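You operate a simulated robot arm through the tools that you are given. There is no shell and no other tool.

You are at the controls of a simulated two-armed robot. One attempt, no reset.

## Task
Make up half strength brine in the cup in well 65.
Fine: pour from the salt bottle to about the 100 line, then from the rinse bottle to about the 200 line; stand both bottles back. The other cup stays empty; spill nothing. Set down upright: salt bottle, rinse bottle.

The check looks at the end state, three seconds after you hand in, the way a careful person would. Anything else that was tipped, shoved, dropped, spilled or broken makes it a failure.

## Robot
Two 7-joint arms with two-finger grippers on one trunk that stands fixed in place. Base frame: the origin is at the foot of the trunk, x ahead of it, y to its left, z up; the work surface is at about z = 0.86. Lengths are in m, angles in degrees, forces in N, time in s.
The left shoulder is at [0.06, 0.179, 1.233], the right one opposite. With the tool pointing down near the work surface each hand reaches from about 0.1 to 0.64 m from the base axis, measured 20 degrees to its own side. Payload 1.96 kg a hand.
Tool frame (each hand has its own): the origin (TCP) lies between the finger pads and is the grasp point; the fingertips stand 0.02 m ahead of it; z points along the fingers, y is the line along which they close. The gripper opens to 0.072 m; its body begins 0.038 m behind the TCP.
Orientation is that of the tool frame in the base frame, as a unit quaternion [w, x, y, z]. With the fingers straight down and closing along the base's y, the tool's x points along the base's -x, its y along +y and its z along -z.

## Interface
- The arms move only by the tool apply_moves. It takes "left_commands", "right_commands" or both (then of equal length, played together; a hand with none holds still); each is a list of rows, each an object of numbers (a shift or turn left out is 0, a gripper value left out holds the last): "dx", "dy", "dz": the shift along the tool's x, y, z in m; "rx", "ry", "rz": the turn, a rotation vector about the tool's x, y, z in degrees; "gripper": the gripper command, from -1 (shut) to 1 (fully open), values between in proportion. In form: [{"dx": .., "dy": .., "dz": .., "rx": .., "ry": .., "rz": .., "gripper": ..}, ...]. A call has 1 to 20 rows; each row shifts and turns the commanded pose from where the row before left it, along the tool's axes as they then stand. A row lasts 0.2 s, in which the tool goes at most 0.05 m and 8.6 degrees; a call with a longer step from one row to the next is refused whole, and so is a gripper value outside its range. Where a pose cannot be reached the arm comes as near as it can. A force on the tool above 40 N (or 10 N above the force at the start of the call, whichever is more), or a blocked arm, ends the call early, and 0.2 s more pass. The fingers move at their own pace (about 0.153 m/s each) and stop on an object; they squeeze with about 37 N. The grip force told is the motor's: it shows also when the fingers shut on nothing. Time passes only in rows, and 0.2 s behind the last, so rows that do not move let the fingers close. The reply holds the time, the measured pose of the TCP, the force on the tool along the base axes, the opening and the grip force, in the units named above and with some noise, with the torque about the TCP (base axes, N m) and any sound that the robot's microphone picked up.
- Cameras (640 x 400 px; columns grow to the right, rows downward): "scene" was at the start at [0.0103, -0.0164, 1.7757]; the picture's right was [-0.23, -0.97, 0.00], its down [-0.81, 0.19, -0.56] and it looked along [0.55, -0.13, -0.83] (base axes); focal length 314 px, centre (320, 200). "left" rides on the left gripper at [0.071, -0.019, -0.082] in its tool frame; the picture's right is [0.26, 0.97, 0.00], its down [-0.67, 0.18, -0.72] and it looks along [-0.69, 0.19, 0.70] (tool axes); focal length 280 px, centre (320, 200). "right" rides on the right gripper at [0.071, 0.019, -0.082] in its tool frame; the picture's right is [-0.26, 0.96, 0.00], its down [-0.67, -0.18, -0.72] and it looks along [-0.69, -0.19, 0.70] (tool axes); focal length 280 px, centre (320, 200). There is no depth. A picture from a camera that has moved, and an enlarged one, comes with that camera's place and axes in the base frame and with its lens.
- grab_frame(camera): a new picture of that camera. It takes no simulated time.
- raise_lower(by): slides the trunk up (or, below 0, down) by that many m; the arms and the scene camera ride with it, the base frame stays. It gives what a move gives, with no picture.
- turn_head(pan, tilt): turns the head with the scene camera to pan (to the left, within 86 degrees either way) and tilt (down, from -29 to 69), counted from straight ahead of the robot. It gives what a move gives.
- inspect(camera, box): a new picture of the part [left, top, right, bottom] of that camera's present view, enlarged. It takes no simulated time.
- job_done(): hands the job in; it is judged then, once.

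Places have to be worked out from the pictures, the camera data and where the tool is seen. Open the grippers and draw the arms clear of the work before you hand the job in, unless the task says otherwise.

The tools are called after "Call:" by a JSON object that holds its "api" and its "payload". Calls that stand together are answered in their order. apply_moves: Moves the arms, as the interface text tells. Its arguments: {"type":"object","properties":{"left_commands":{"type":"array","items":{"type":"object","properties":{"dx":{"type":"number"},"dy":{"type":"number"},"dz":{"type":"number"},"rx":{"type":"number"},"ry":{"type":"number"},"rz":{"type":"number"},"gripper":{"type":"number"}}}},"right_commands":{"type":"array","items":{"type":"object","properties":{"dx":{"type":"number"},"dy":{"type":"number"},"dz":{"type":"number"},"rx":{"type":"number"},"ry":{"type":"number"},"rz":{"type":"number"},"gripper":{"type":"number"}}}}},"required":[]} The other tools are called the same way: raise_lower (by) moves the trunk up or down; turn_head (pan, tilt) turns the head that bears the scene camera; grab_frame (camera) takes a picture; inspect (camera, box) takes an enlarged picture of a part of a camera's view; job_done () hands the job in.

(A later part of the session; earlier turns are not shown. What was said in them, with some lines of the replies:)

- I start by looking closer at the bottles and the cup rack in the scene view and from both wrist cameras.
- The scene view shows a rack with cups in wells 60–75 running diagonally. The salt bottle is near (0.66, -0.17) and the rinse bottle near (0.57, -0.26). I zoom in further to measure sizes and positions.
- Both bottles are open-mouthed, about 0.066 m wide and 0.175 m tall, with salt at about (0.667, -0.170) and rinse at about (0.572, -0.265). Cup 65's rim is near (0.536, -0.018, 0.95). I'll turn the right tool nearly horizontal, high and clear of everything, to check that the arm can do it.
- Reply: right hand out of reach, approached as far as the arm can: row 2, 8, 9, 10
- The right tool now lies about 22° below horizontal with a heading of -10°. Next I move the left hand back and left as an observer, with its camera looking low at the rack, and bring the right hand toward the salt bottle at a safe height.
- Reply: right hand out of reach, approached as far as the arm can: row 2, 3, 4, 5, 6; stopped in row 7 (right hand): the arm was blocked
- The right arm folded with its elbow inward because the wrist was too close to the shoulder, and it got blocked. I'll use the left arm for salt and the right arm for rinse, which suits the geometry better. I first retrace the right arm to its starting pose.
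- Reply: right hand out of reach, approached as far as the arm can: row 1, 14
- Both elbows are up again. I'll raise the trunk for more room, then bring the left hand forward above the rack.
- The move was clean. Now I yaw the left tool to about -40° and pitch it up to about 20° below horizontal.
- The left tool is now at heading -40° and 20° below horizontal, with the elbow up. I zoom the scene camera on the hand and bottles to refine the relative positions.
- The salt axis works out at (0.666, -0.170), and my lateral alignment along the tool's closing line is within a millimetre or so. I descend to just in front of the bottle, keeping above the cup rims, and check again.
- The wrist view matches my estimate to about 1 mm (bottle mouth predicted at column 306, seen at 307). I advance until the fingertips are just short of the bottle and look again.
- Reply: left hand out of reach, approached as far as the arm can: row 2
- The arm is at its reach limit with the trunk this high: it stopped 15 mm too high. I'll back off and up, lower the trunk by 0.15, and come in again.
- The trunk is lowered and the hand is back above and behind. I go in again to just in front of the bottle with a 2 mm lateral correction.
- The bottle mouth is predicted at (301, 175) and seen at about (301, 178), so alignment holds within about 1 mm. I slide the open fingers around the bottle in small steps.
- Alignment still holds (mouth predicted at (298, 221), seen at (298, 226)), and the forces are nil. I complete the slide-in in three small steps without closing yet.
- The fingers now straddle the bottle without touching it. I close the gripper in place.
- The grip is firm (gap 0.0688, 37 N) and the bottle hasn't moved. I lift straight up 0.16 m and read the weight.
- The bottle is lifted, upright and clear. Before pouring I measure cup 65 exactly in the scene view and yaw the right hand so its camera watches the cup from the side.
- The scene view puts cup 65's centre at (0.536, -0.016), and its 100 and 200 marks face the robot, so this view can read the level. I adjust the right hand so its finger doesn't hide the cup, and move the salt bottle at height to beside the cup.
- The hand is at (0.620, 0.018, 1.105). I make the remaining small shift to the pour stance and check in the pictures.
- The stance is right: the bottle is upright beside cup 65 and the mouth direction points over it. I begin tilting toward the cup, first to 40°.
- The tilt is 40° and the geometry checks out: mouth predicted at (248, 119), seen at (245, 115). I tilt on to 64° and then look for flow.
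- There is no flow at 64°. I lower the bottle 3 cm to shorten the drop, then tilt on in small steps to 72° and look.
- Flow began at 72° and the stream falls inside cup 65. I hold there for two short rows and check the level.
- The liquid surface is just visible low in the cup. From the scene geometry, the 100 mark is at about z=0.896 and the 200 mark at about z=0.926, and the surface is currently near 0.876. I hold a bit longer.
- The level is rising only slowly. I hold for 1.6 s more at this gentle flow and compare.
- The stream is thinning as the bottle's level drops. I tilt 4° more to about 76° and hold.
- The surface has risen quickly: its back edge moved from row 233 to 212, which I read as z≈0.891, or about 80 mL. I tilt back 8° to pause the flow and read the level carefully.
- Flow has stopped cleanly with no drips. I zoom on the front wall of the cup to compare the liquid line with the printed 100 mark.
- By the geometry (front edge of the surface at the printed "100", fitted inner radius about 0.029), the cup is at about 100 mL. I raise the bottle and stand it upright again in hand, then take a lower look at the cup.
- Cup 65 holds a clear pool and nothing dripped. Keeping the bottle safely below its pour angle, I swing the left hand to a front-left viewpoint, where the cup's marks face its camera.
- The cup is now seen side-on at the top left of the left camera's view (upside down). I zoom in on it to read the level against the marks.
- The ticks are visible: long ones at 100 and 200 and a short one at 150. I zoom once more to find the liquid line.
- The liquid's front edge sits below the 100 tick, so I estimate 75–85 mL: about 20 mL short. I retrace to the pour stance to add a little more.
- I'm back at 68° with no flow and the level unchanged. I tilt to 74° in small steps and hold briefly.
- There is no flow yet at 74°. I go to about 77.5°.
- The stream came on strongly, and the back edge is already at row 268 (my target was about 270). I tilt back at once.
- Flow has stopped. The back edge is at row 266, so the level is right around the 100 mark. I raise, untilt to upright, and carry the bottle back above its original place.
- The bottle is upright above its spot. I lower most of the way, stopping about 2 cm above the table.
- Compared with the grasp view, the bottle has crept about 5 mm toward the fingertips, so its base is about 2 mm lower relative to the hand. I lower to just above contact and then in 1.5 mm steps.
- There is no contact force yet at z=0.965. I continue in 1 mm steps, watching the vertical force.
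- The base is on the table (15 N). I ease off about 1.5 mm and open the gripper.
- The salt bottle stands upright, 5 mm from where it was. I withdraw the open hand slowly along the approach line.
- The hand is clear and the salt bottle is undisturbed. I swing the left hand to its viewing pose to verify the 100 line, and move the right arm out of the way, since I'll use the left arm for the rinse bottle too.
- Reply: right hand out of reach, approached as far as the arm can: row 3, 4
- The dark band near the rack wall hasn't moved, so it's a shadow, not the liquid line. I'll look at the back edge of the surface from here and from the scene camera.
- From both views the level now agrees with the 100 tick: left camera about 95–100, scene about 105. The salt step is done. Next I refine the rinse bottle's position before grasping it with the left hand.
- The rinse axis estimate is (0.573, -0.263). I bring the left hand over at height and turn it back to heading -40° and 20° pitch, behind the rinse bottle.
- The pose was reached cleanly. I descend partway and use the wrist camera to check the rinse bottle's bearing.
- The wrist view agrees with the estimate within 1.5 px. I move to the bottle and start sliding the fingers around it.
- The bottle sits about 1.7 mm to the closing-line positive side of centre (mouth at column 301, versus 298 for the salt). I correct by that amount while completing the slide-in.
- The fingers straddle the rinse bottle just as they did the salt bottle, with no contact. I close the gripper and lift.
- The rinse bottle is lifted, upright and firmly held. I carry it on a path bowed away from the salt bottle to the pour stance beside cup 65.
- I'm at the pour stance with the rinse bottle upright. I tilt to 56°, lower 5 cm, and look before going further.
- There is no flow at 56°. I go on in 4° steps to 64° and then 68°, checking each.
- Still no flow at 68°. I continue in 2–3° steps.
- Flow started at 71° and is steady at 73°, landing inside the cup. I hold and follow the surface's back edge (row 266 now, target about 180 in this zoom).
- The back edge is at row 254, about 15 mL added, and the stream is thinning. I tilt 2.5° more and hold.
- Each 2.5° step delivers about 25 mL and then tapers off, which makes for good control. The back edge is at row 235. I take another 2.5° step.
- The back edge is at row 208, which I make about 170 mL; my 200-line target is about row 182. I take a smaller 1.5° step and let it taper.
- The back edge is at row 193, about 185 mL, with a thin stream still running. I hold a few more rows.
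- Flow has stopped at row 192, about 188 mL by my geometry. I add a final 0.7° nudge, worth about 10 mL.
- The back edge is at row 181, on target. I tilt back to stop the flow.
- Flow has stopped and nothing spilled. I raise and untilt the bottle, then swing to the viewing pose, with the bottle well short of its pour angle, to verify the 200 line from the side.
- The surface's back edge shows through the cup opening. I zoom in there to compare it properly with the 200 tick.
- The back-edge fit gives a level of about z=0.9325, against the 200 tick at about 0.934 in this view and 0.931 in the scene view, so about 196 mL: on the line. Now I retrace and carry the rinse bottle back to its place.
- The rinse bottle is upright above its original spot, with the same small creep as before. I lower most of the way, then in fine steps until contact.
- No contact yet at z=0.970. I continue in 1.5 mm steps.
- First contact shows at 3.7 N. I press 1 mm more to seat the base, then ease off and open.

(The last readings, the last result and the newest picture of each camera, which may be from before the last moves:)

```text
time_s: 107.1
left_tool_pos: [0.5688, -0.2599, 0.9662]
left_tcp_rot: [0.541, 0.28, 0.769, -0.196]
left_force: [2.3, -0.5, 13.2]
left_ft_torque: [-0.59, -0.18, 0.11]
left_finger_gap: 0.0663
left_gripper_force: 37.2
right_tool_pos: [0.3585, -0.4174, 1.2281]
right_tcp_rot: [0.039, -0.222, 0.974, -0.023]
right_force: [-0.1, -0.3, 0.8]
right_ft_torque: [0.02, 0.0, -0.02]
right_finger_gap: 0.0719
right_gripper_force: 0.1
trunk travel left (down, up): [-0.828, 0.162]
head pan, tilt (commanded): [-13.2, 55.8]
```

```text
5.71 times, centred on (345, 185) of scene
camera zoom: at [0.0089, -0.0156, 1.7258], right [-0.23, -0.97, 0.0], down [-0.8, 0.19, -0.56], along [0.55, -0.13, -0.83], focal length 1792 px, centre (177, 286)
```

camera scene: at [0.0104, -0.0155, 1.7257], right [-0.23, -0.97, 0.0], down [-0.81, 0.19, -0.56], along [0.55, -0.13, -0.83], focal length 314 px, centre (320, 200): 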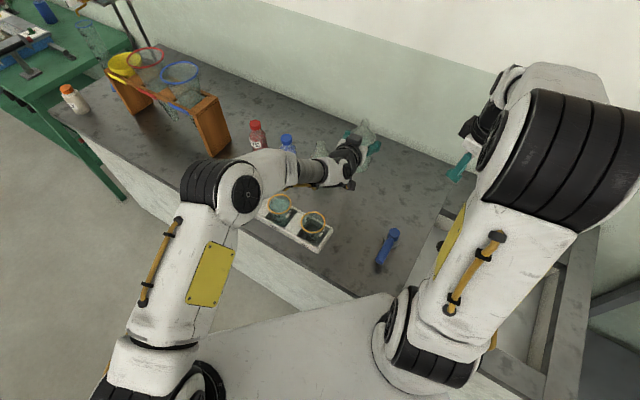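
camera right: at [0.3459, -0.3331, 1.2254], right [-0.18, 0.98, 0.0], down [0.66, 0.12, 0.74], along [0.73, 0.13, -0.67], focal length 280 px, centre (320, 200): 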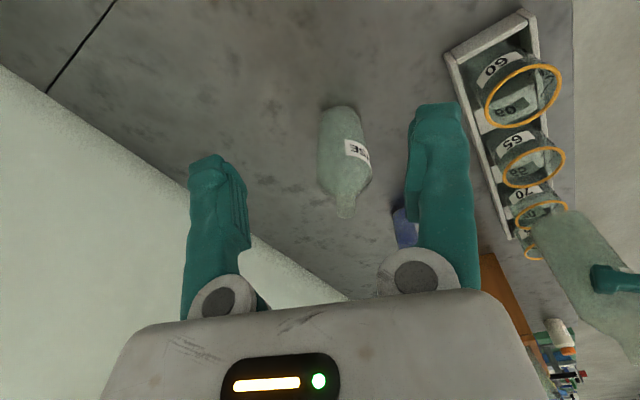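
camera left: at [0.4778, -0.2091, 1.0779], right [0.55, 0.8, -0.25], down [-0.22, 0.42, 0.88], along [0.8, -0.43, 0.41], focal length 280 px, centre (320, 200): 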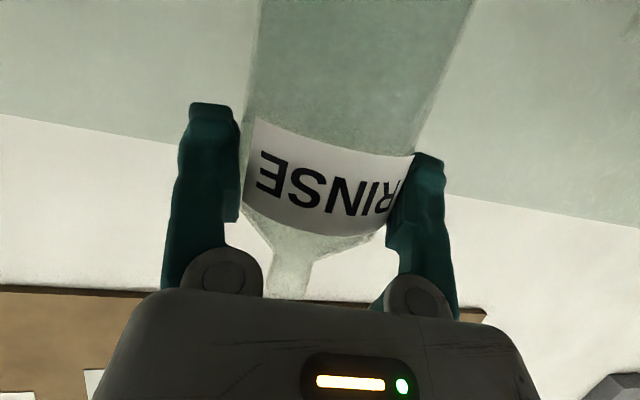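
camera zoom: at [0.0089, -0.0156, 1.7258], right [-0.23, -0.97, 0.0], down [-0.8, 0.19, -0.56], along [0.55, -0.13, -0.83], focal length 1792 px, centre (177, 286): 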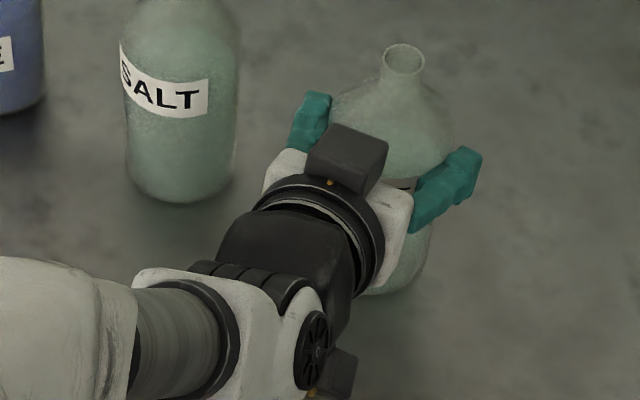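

Seated at 13 N. I ease off 1 mm and open gently in stages so the bottle settles flat between the fingers.

Call:
{"api": "apply_moves", "payload": {"left_commands": [{"dx": -0.0012, "dz": -0.0004}, {}, {"gripper": 0.88}, {}, {"gripper": 0.94}, {}, {"gripper": 1}, {}, {}]}}

Call:
{"api": "inspect", "payload": {"camera": "scene", "box": [300, 150, 390, 220]}}

Call:
{"api": "grab_frame", "payload": {"camera": "left"}}

```text
time_s: 109.1
left_tool_pos: [0.5693, -0.2597, 0.9658]
left_tcp_rot: [0.539, 0.28, 0.77, -0.196]
left_force: [-0.3, 0.2, -0.1]
left_ft_torque: [0.0, -0.03, -0.05]
left_finger_gap: 0.072
left_gripper_force: 0.0
right_tool_pos: [0.3597, -0.4169, 1.2287]
right_tcp_rot: [0.039, -0.222, 0.974, -0.023]
right_force: [0.1, -0.5, 0.3]
right_ft_torque: [0.0, -0.03, -0.01]
right_finger_gap: 0.0721
right_gripper_force: 0.1
trunk travel left (down, up): [-0.828, 0.162]
head pan, tilt (commanded): [-13.2, 55.8]
```

```text
5.71 times, centred on (345, 185) of scene
camera zoom: at [0.0103, -0.0165, 1.7257], right [-0.23, -0.97, 0.0], down [-0.81, 0.19, -0.56], along [0.55, -0.13, -0.83], focal length 1792 px, centre (177, 286)
```

zoom: 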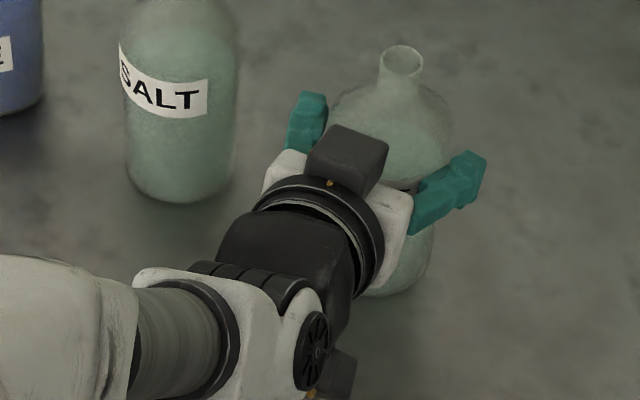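

```text
taken
camera left: at [0.4775, -0.2099, 0.928], right [0.55, 0.8, -0.25], down [-0.22, 0.42, 0.88], along [0.8, -0.43, 0.41], focal length 280 px, centre (320, 200)
```

left: 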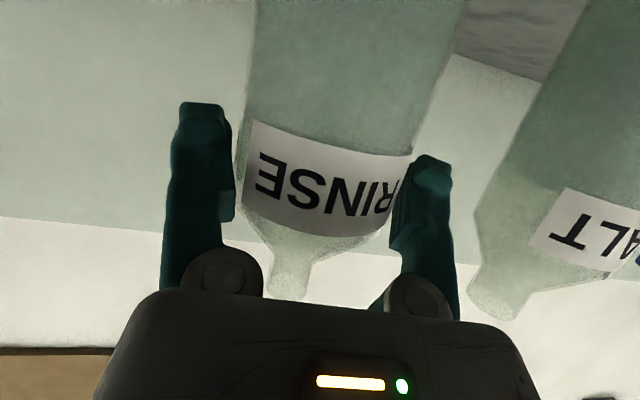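

The rinse bottle is standing freely. I withdraw slowly along the approach line.

Call:
{"api": "apply_moves", "payload": {"left_commands": [{"dx": -0.002, "dz": -0.012}, {"dx": -0.004, "dz": -0.013}, {"dx": -0.0054, "dz": -0.0135}, {"dx": -0.0057, "dz": -0.0135}, {"dx": -0.0057, "dz": -0.0135}, {}]}}

Call:
{"api": "inspect", "payload": {"camera": "scene", "box": [300, 150, 390, 220]}}

```text
time_s: 110.5
left_tool_pos: [0.5281, -0.225, 1.0087]
left_tcp_rot: [0.539, 0.28, 0.77, -0.196]
left_force: [0.2, -0.8, 0.8]
left_ft_torque: [0.02, -0.02, 0.0]
left_finger_gap: 0.0718
left_gripper_force: 0.0
right_tool_pos: [0.3596, -0.418, 1.2276]
right_tcp_rot: [0.038, -0.222, 0.974, -0.023]
right_force: [-0.3, 0.2, 0.2]
right_ft_torque: [0.0, 0.0, 0.01]
right_finger_gap: 0.072
right_gripper_force: 0.1
trunk travel left (down, up): [-0.828, 0.162]
head pan, tilt (commanded): [-13.2, 55.8]
```

```text
5.71 times, centred on (345, 185) of scene
camera zoom: at [0.0106, -0.0167, 1.7257], right [-0.23, -0.97, 0.0], down [-0.81, 0.19, -0.56], along [0.55, -0.13, -0.83], focal length 1792 px, centre (177, 286)
```

zoom: 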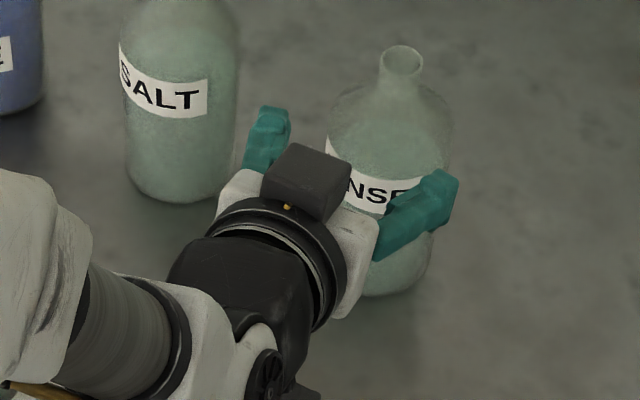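

Both bottles stand upright. I raise the left hand clear and retreat it to the left, away from the rack and bottles.

Call:
{"api": "apply_moves", "payload": {"left_commands": [{"dx": -0.0344, "dz": -0.0125}, {"dx": -0.0344, "dz": -0.0125}, {"dx": -0.0344, "dz": -0.0125}, {"ry": 8}, {"ry": 8}, {"ry": 8}, {"ry": 8}, {"ry": 8}, {"rx": -3.75, "rz": -6.5}, {"rx": -3.75, "rz": -6.5}, {"rx": -3.75, "rz": -6.5}, {"rx": -3.75, "rz": -6.5}, {}]}}

Call:
{"api": "apply_moves", "payload": {"left_commands": [{"dx": 0.0168, "dy": 0.0411, "dz": -0.0097}, {"dx": 0.0168, "dy": 0.0411, "dz": -0.0097}, {"dx": 0.0168, "dy": 0.0411, "dz": -0.0097}, {"dx": 0.0168, "dy": 0.0411, "dz": -0.0097}, {"dx": 0.0168, "dy": 0.0411, "dz": -0.0097}, {"dx": 0.0168, "dy": 0.0411, "dz": -0.0097}, {"dx": 0.0168, "dy": 0.0411, "dz": -0.0097}, {"dx": 0.0168, "dy": 0.0411, "dz": -0.0097}, {"dx": 0.0168, "dy": 0.0411, "dz": -0.0097}, {}]}}

Call:
{"api": "grab_frame", "payload": {"camera": "scene"}}

Call:
{"api": "inspect", "payload": {"camera": "scene", "box": [200, 120, 400, 250]}}

Call:
{"api": "grab_frame", "payload": {"camera": "left"}}

```text
time_s: 113.3
left_tool_pos: [0.5296, -0.2239, 1.1177]
left_tcp_rot: [0.257, 0.084, 0.962, -0.022]
left_force: [-0.4, 0.0, 0.0]
left_ft_torque: [0.01, 0.0, -0.01]
left_finger_gap: 0.072
left_gripper_force: 0.0
right_tool_pos: [0.3592, -0.4181, 1.2279]
right_tcp_rot: [0.037, -0.222, 0.974, -0.024]
right_force: [-0.5, 0.3, 0.0]
right_ft_torque: [-0.03, 0.03, 0.05]
right_finger_gap: 0.0719
right_gripper_force: 0.0
trunk travel left (down, up): [-0.828, 0.162]
head pan, tilt (commanded): [-13.2, 55.8]
```

```text
time_s: 115.5
left_tool_pos: [0.4231, 0.1659, 1.1189]
left_tcp_rot: [0.257, 0.086, 0.962, -0.022]
left_force: [0.2, 0.0, -0.9]
left_ft_torque: [-0.04, -0.02, 0.01]
left_finger_gap: 0.0721
left_gripper_force: 0.2
right_tool_pos: [0.3594, -0.419, 1.2272]
right_tcp_rot: [0.039, -0.223, 0.974, -0.023]
right_force: [-0.7, 0.3, 0.4]
right_ft_torque: [-0.01, 0.03, 0.01]
right_finger_gap: 0.0723
right_gripper_force: 0.1
trunk travel left (down, up): [-0.828, 0.162]
head pan, tilt (commanded): [-13.2, 55.8]
```

```text
taken
camera scene: at [0.0106, -0.0177, 1.7257], right [-0.23, -0.97, 0.0], down [-0.81, 0.19, -0.56], along [0.55, -0.13, -0.83], focal length 314 px, centre (320, 200)
```

scene: 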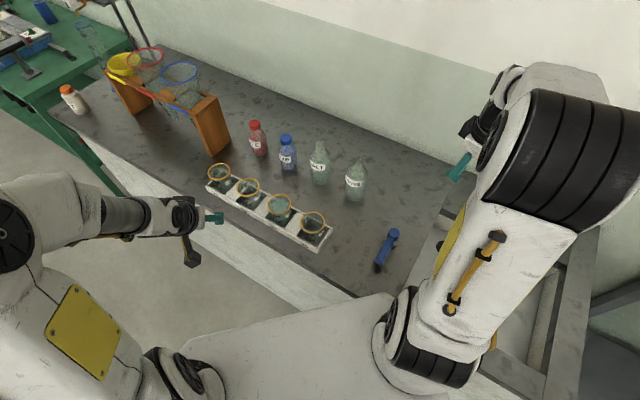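

```text
3.08 times, centred on (300, 185) of scene
camera zoom: at [0.0106, -0.0177, 1.7257], right [-0.23, -0.97, 0.0], down [-0.81, 0.19, -0.56], along [0.55, -0.13, -0.83], focal length 965 px, centre (382, 246)
```

zoom: 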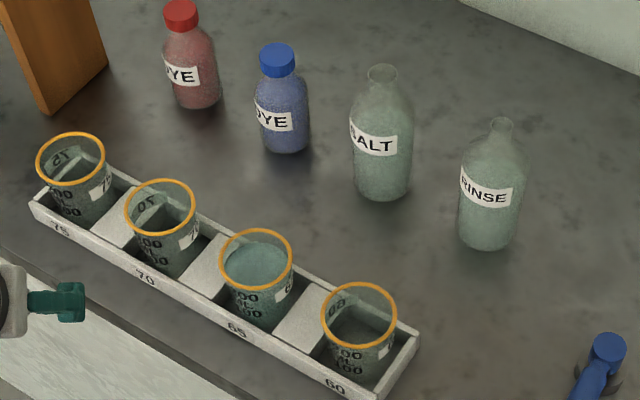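

```text
taken
camera left: at [0.3162, 0.1663, 1.1554], right [-0.05, 0.99, -0.13], down [0.26, 0.14, 0.96], along [0.97, 0.02, -0.26], focal length 280 px, centre (320, 200)
```

left: 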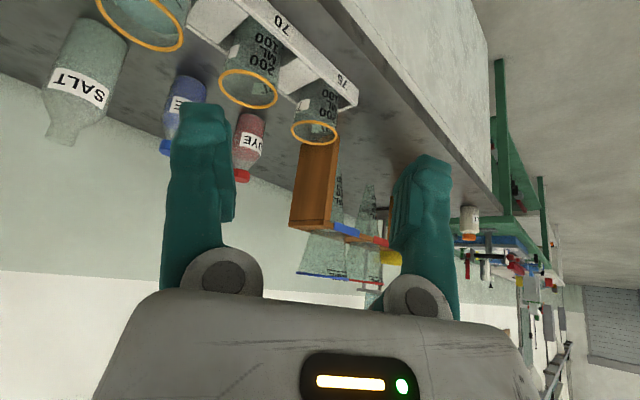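

Everything is standing. I do a last close inspection of the cups, the rack and the table for drips, and of both bottles.

Call:
{"api": "inspect", "payload": {"camera": "scene", "box": [205, 155, 275, 215]}}

Call:
{"api": "inspect", "payload": {"camera": "scene", "box": [255, 185, 335, 255]}}

Call:
{"api": "inspect", "payload": {"camera": "scene", "box": [300, 130, 380, 210]}}

```text
6.67 times, centred on (240, 185) of scene
camera zoom: at [0.0106, -0.0177, 1.7257], right [-0.23, -0.97, 0.0], down [-0.81, 0.19, -0.56], along [0.55, -0.13, -0.83], focal length 2091 px, centre (853, 300)
```

zoom: 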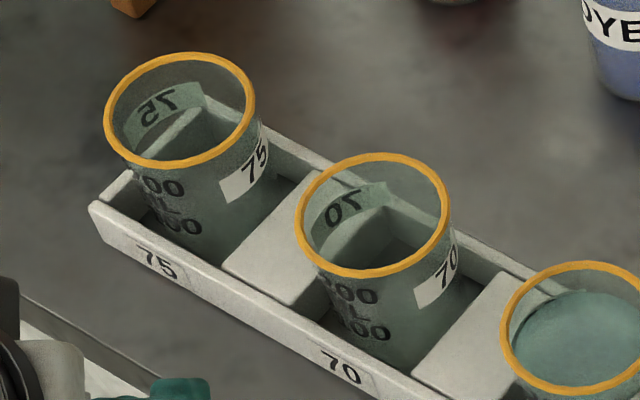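

```text
5.71 times, centred on (295, 220) of scene
camera zoom: at [0.0106, -0.0177, 1.7257], right [-0.23, -0.97, 0.0], down [-0.81, 0.19, -0.56], along [0.55, -0.13, -0.83], focal length 1792 px, centre (463, 86)
```

zoom: 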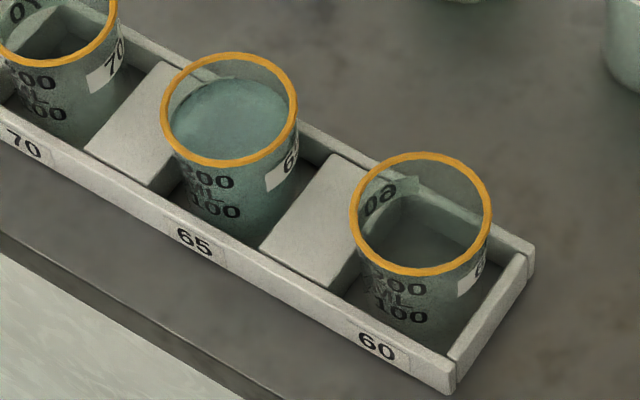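

```text
5.00 times, centred on (340, 170) of scene
camera zoom: at [0.0106, -0.0177, 1.7257], right [-0.23, -0.97, 0.0], down [-0.81, 0.19, -0.56], along [0.55, -0.13, -0.83], focal length 1568 px, centre (220, 350)
```

zoom: 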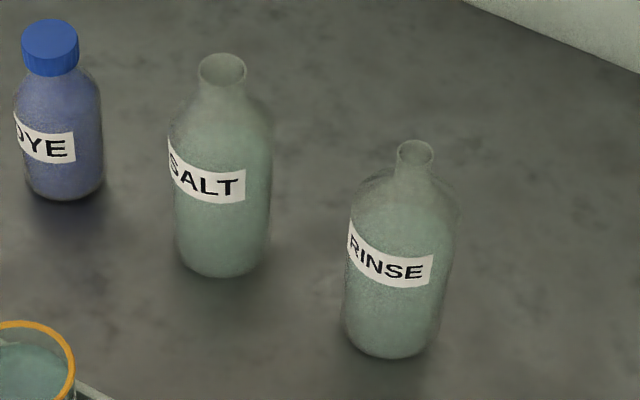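

There are no drips on the rack or table, the other cups are empty, and both bottles are upright at their places. I raise the left hand a bit further clear before handing in.

Call:
{"api": "apply_moves", "payload": {"left_commands": [{"dx": -0.02, "dz": -0.035}, {"dx": -0.02, "dz": -0.035}, {}, {}]}}

```text
time_s: 116.5
left_tool_pos: [0.4213, 0.1688, 1.1983]
left_tcp_rot: [0.258, 0.085, 0.962, -0.023]
left_force: [-0.1, -0.2, 0.0]
left_ft_torque: [-0.01, -0.01, -0.05]
left_finger_gap: 0.0719
left_gripper_force: 0.0
right_tool_pos: [0.3599, -0.4183, 1.2289]
right_tcp_rot: [0.038, -0.222, 0.974, -0.023]
right_force: [0.0, -0.6, -0.8]
right_ft_torque: [0.02, -0.04, 0.01]
right_finger_gap: 0.0718
right_gripper_force: 0.0
trunk travel left (down, up): [-0.828, 0.162]
head pan, tilt (commanded): [-13.2, 55.8]
```

Both grippers are open, the arms are clear, the bottles are upright, and cup 65 is at the 200 line. I hand the job in.

Call:
{"api": "job_done", "payload": {}}

```text
The job is handed in.
```

The half-strength brine is made up in cup 65 and the job is handed in. I poured salt to about the 100 line, then rinse to about the 200 line.

- **Levels:** I read both from camera geometry, not a direct measurement. Salt came to about 102 mL, with my two views giving 95–107. The final level is about 196 mL.
- **Bottles:** both stand upright within about a centimetre of where they started.
- **Spills and other cups:** I saw no drips on the rack or table, and cups 60, 70 and 75 are empty.
- **Arms:** both grippers are open and the hands are clear of the work.

I poured with the left arm only. Early on the right arm folded up and was blocked while I was trying it for the salt bottle, but it touched nothing on the table.
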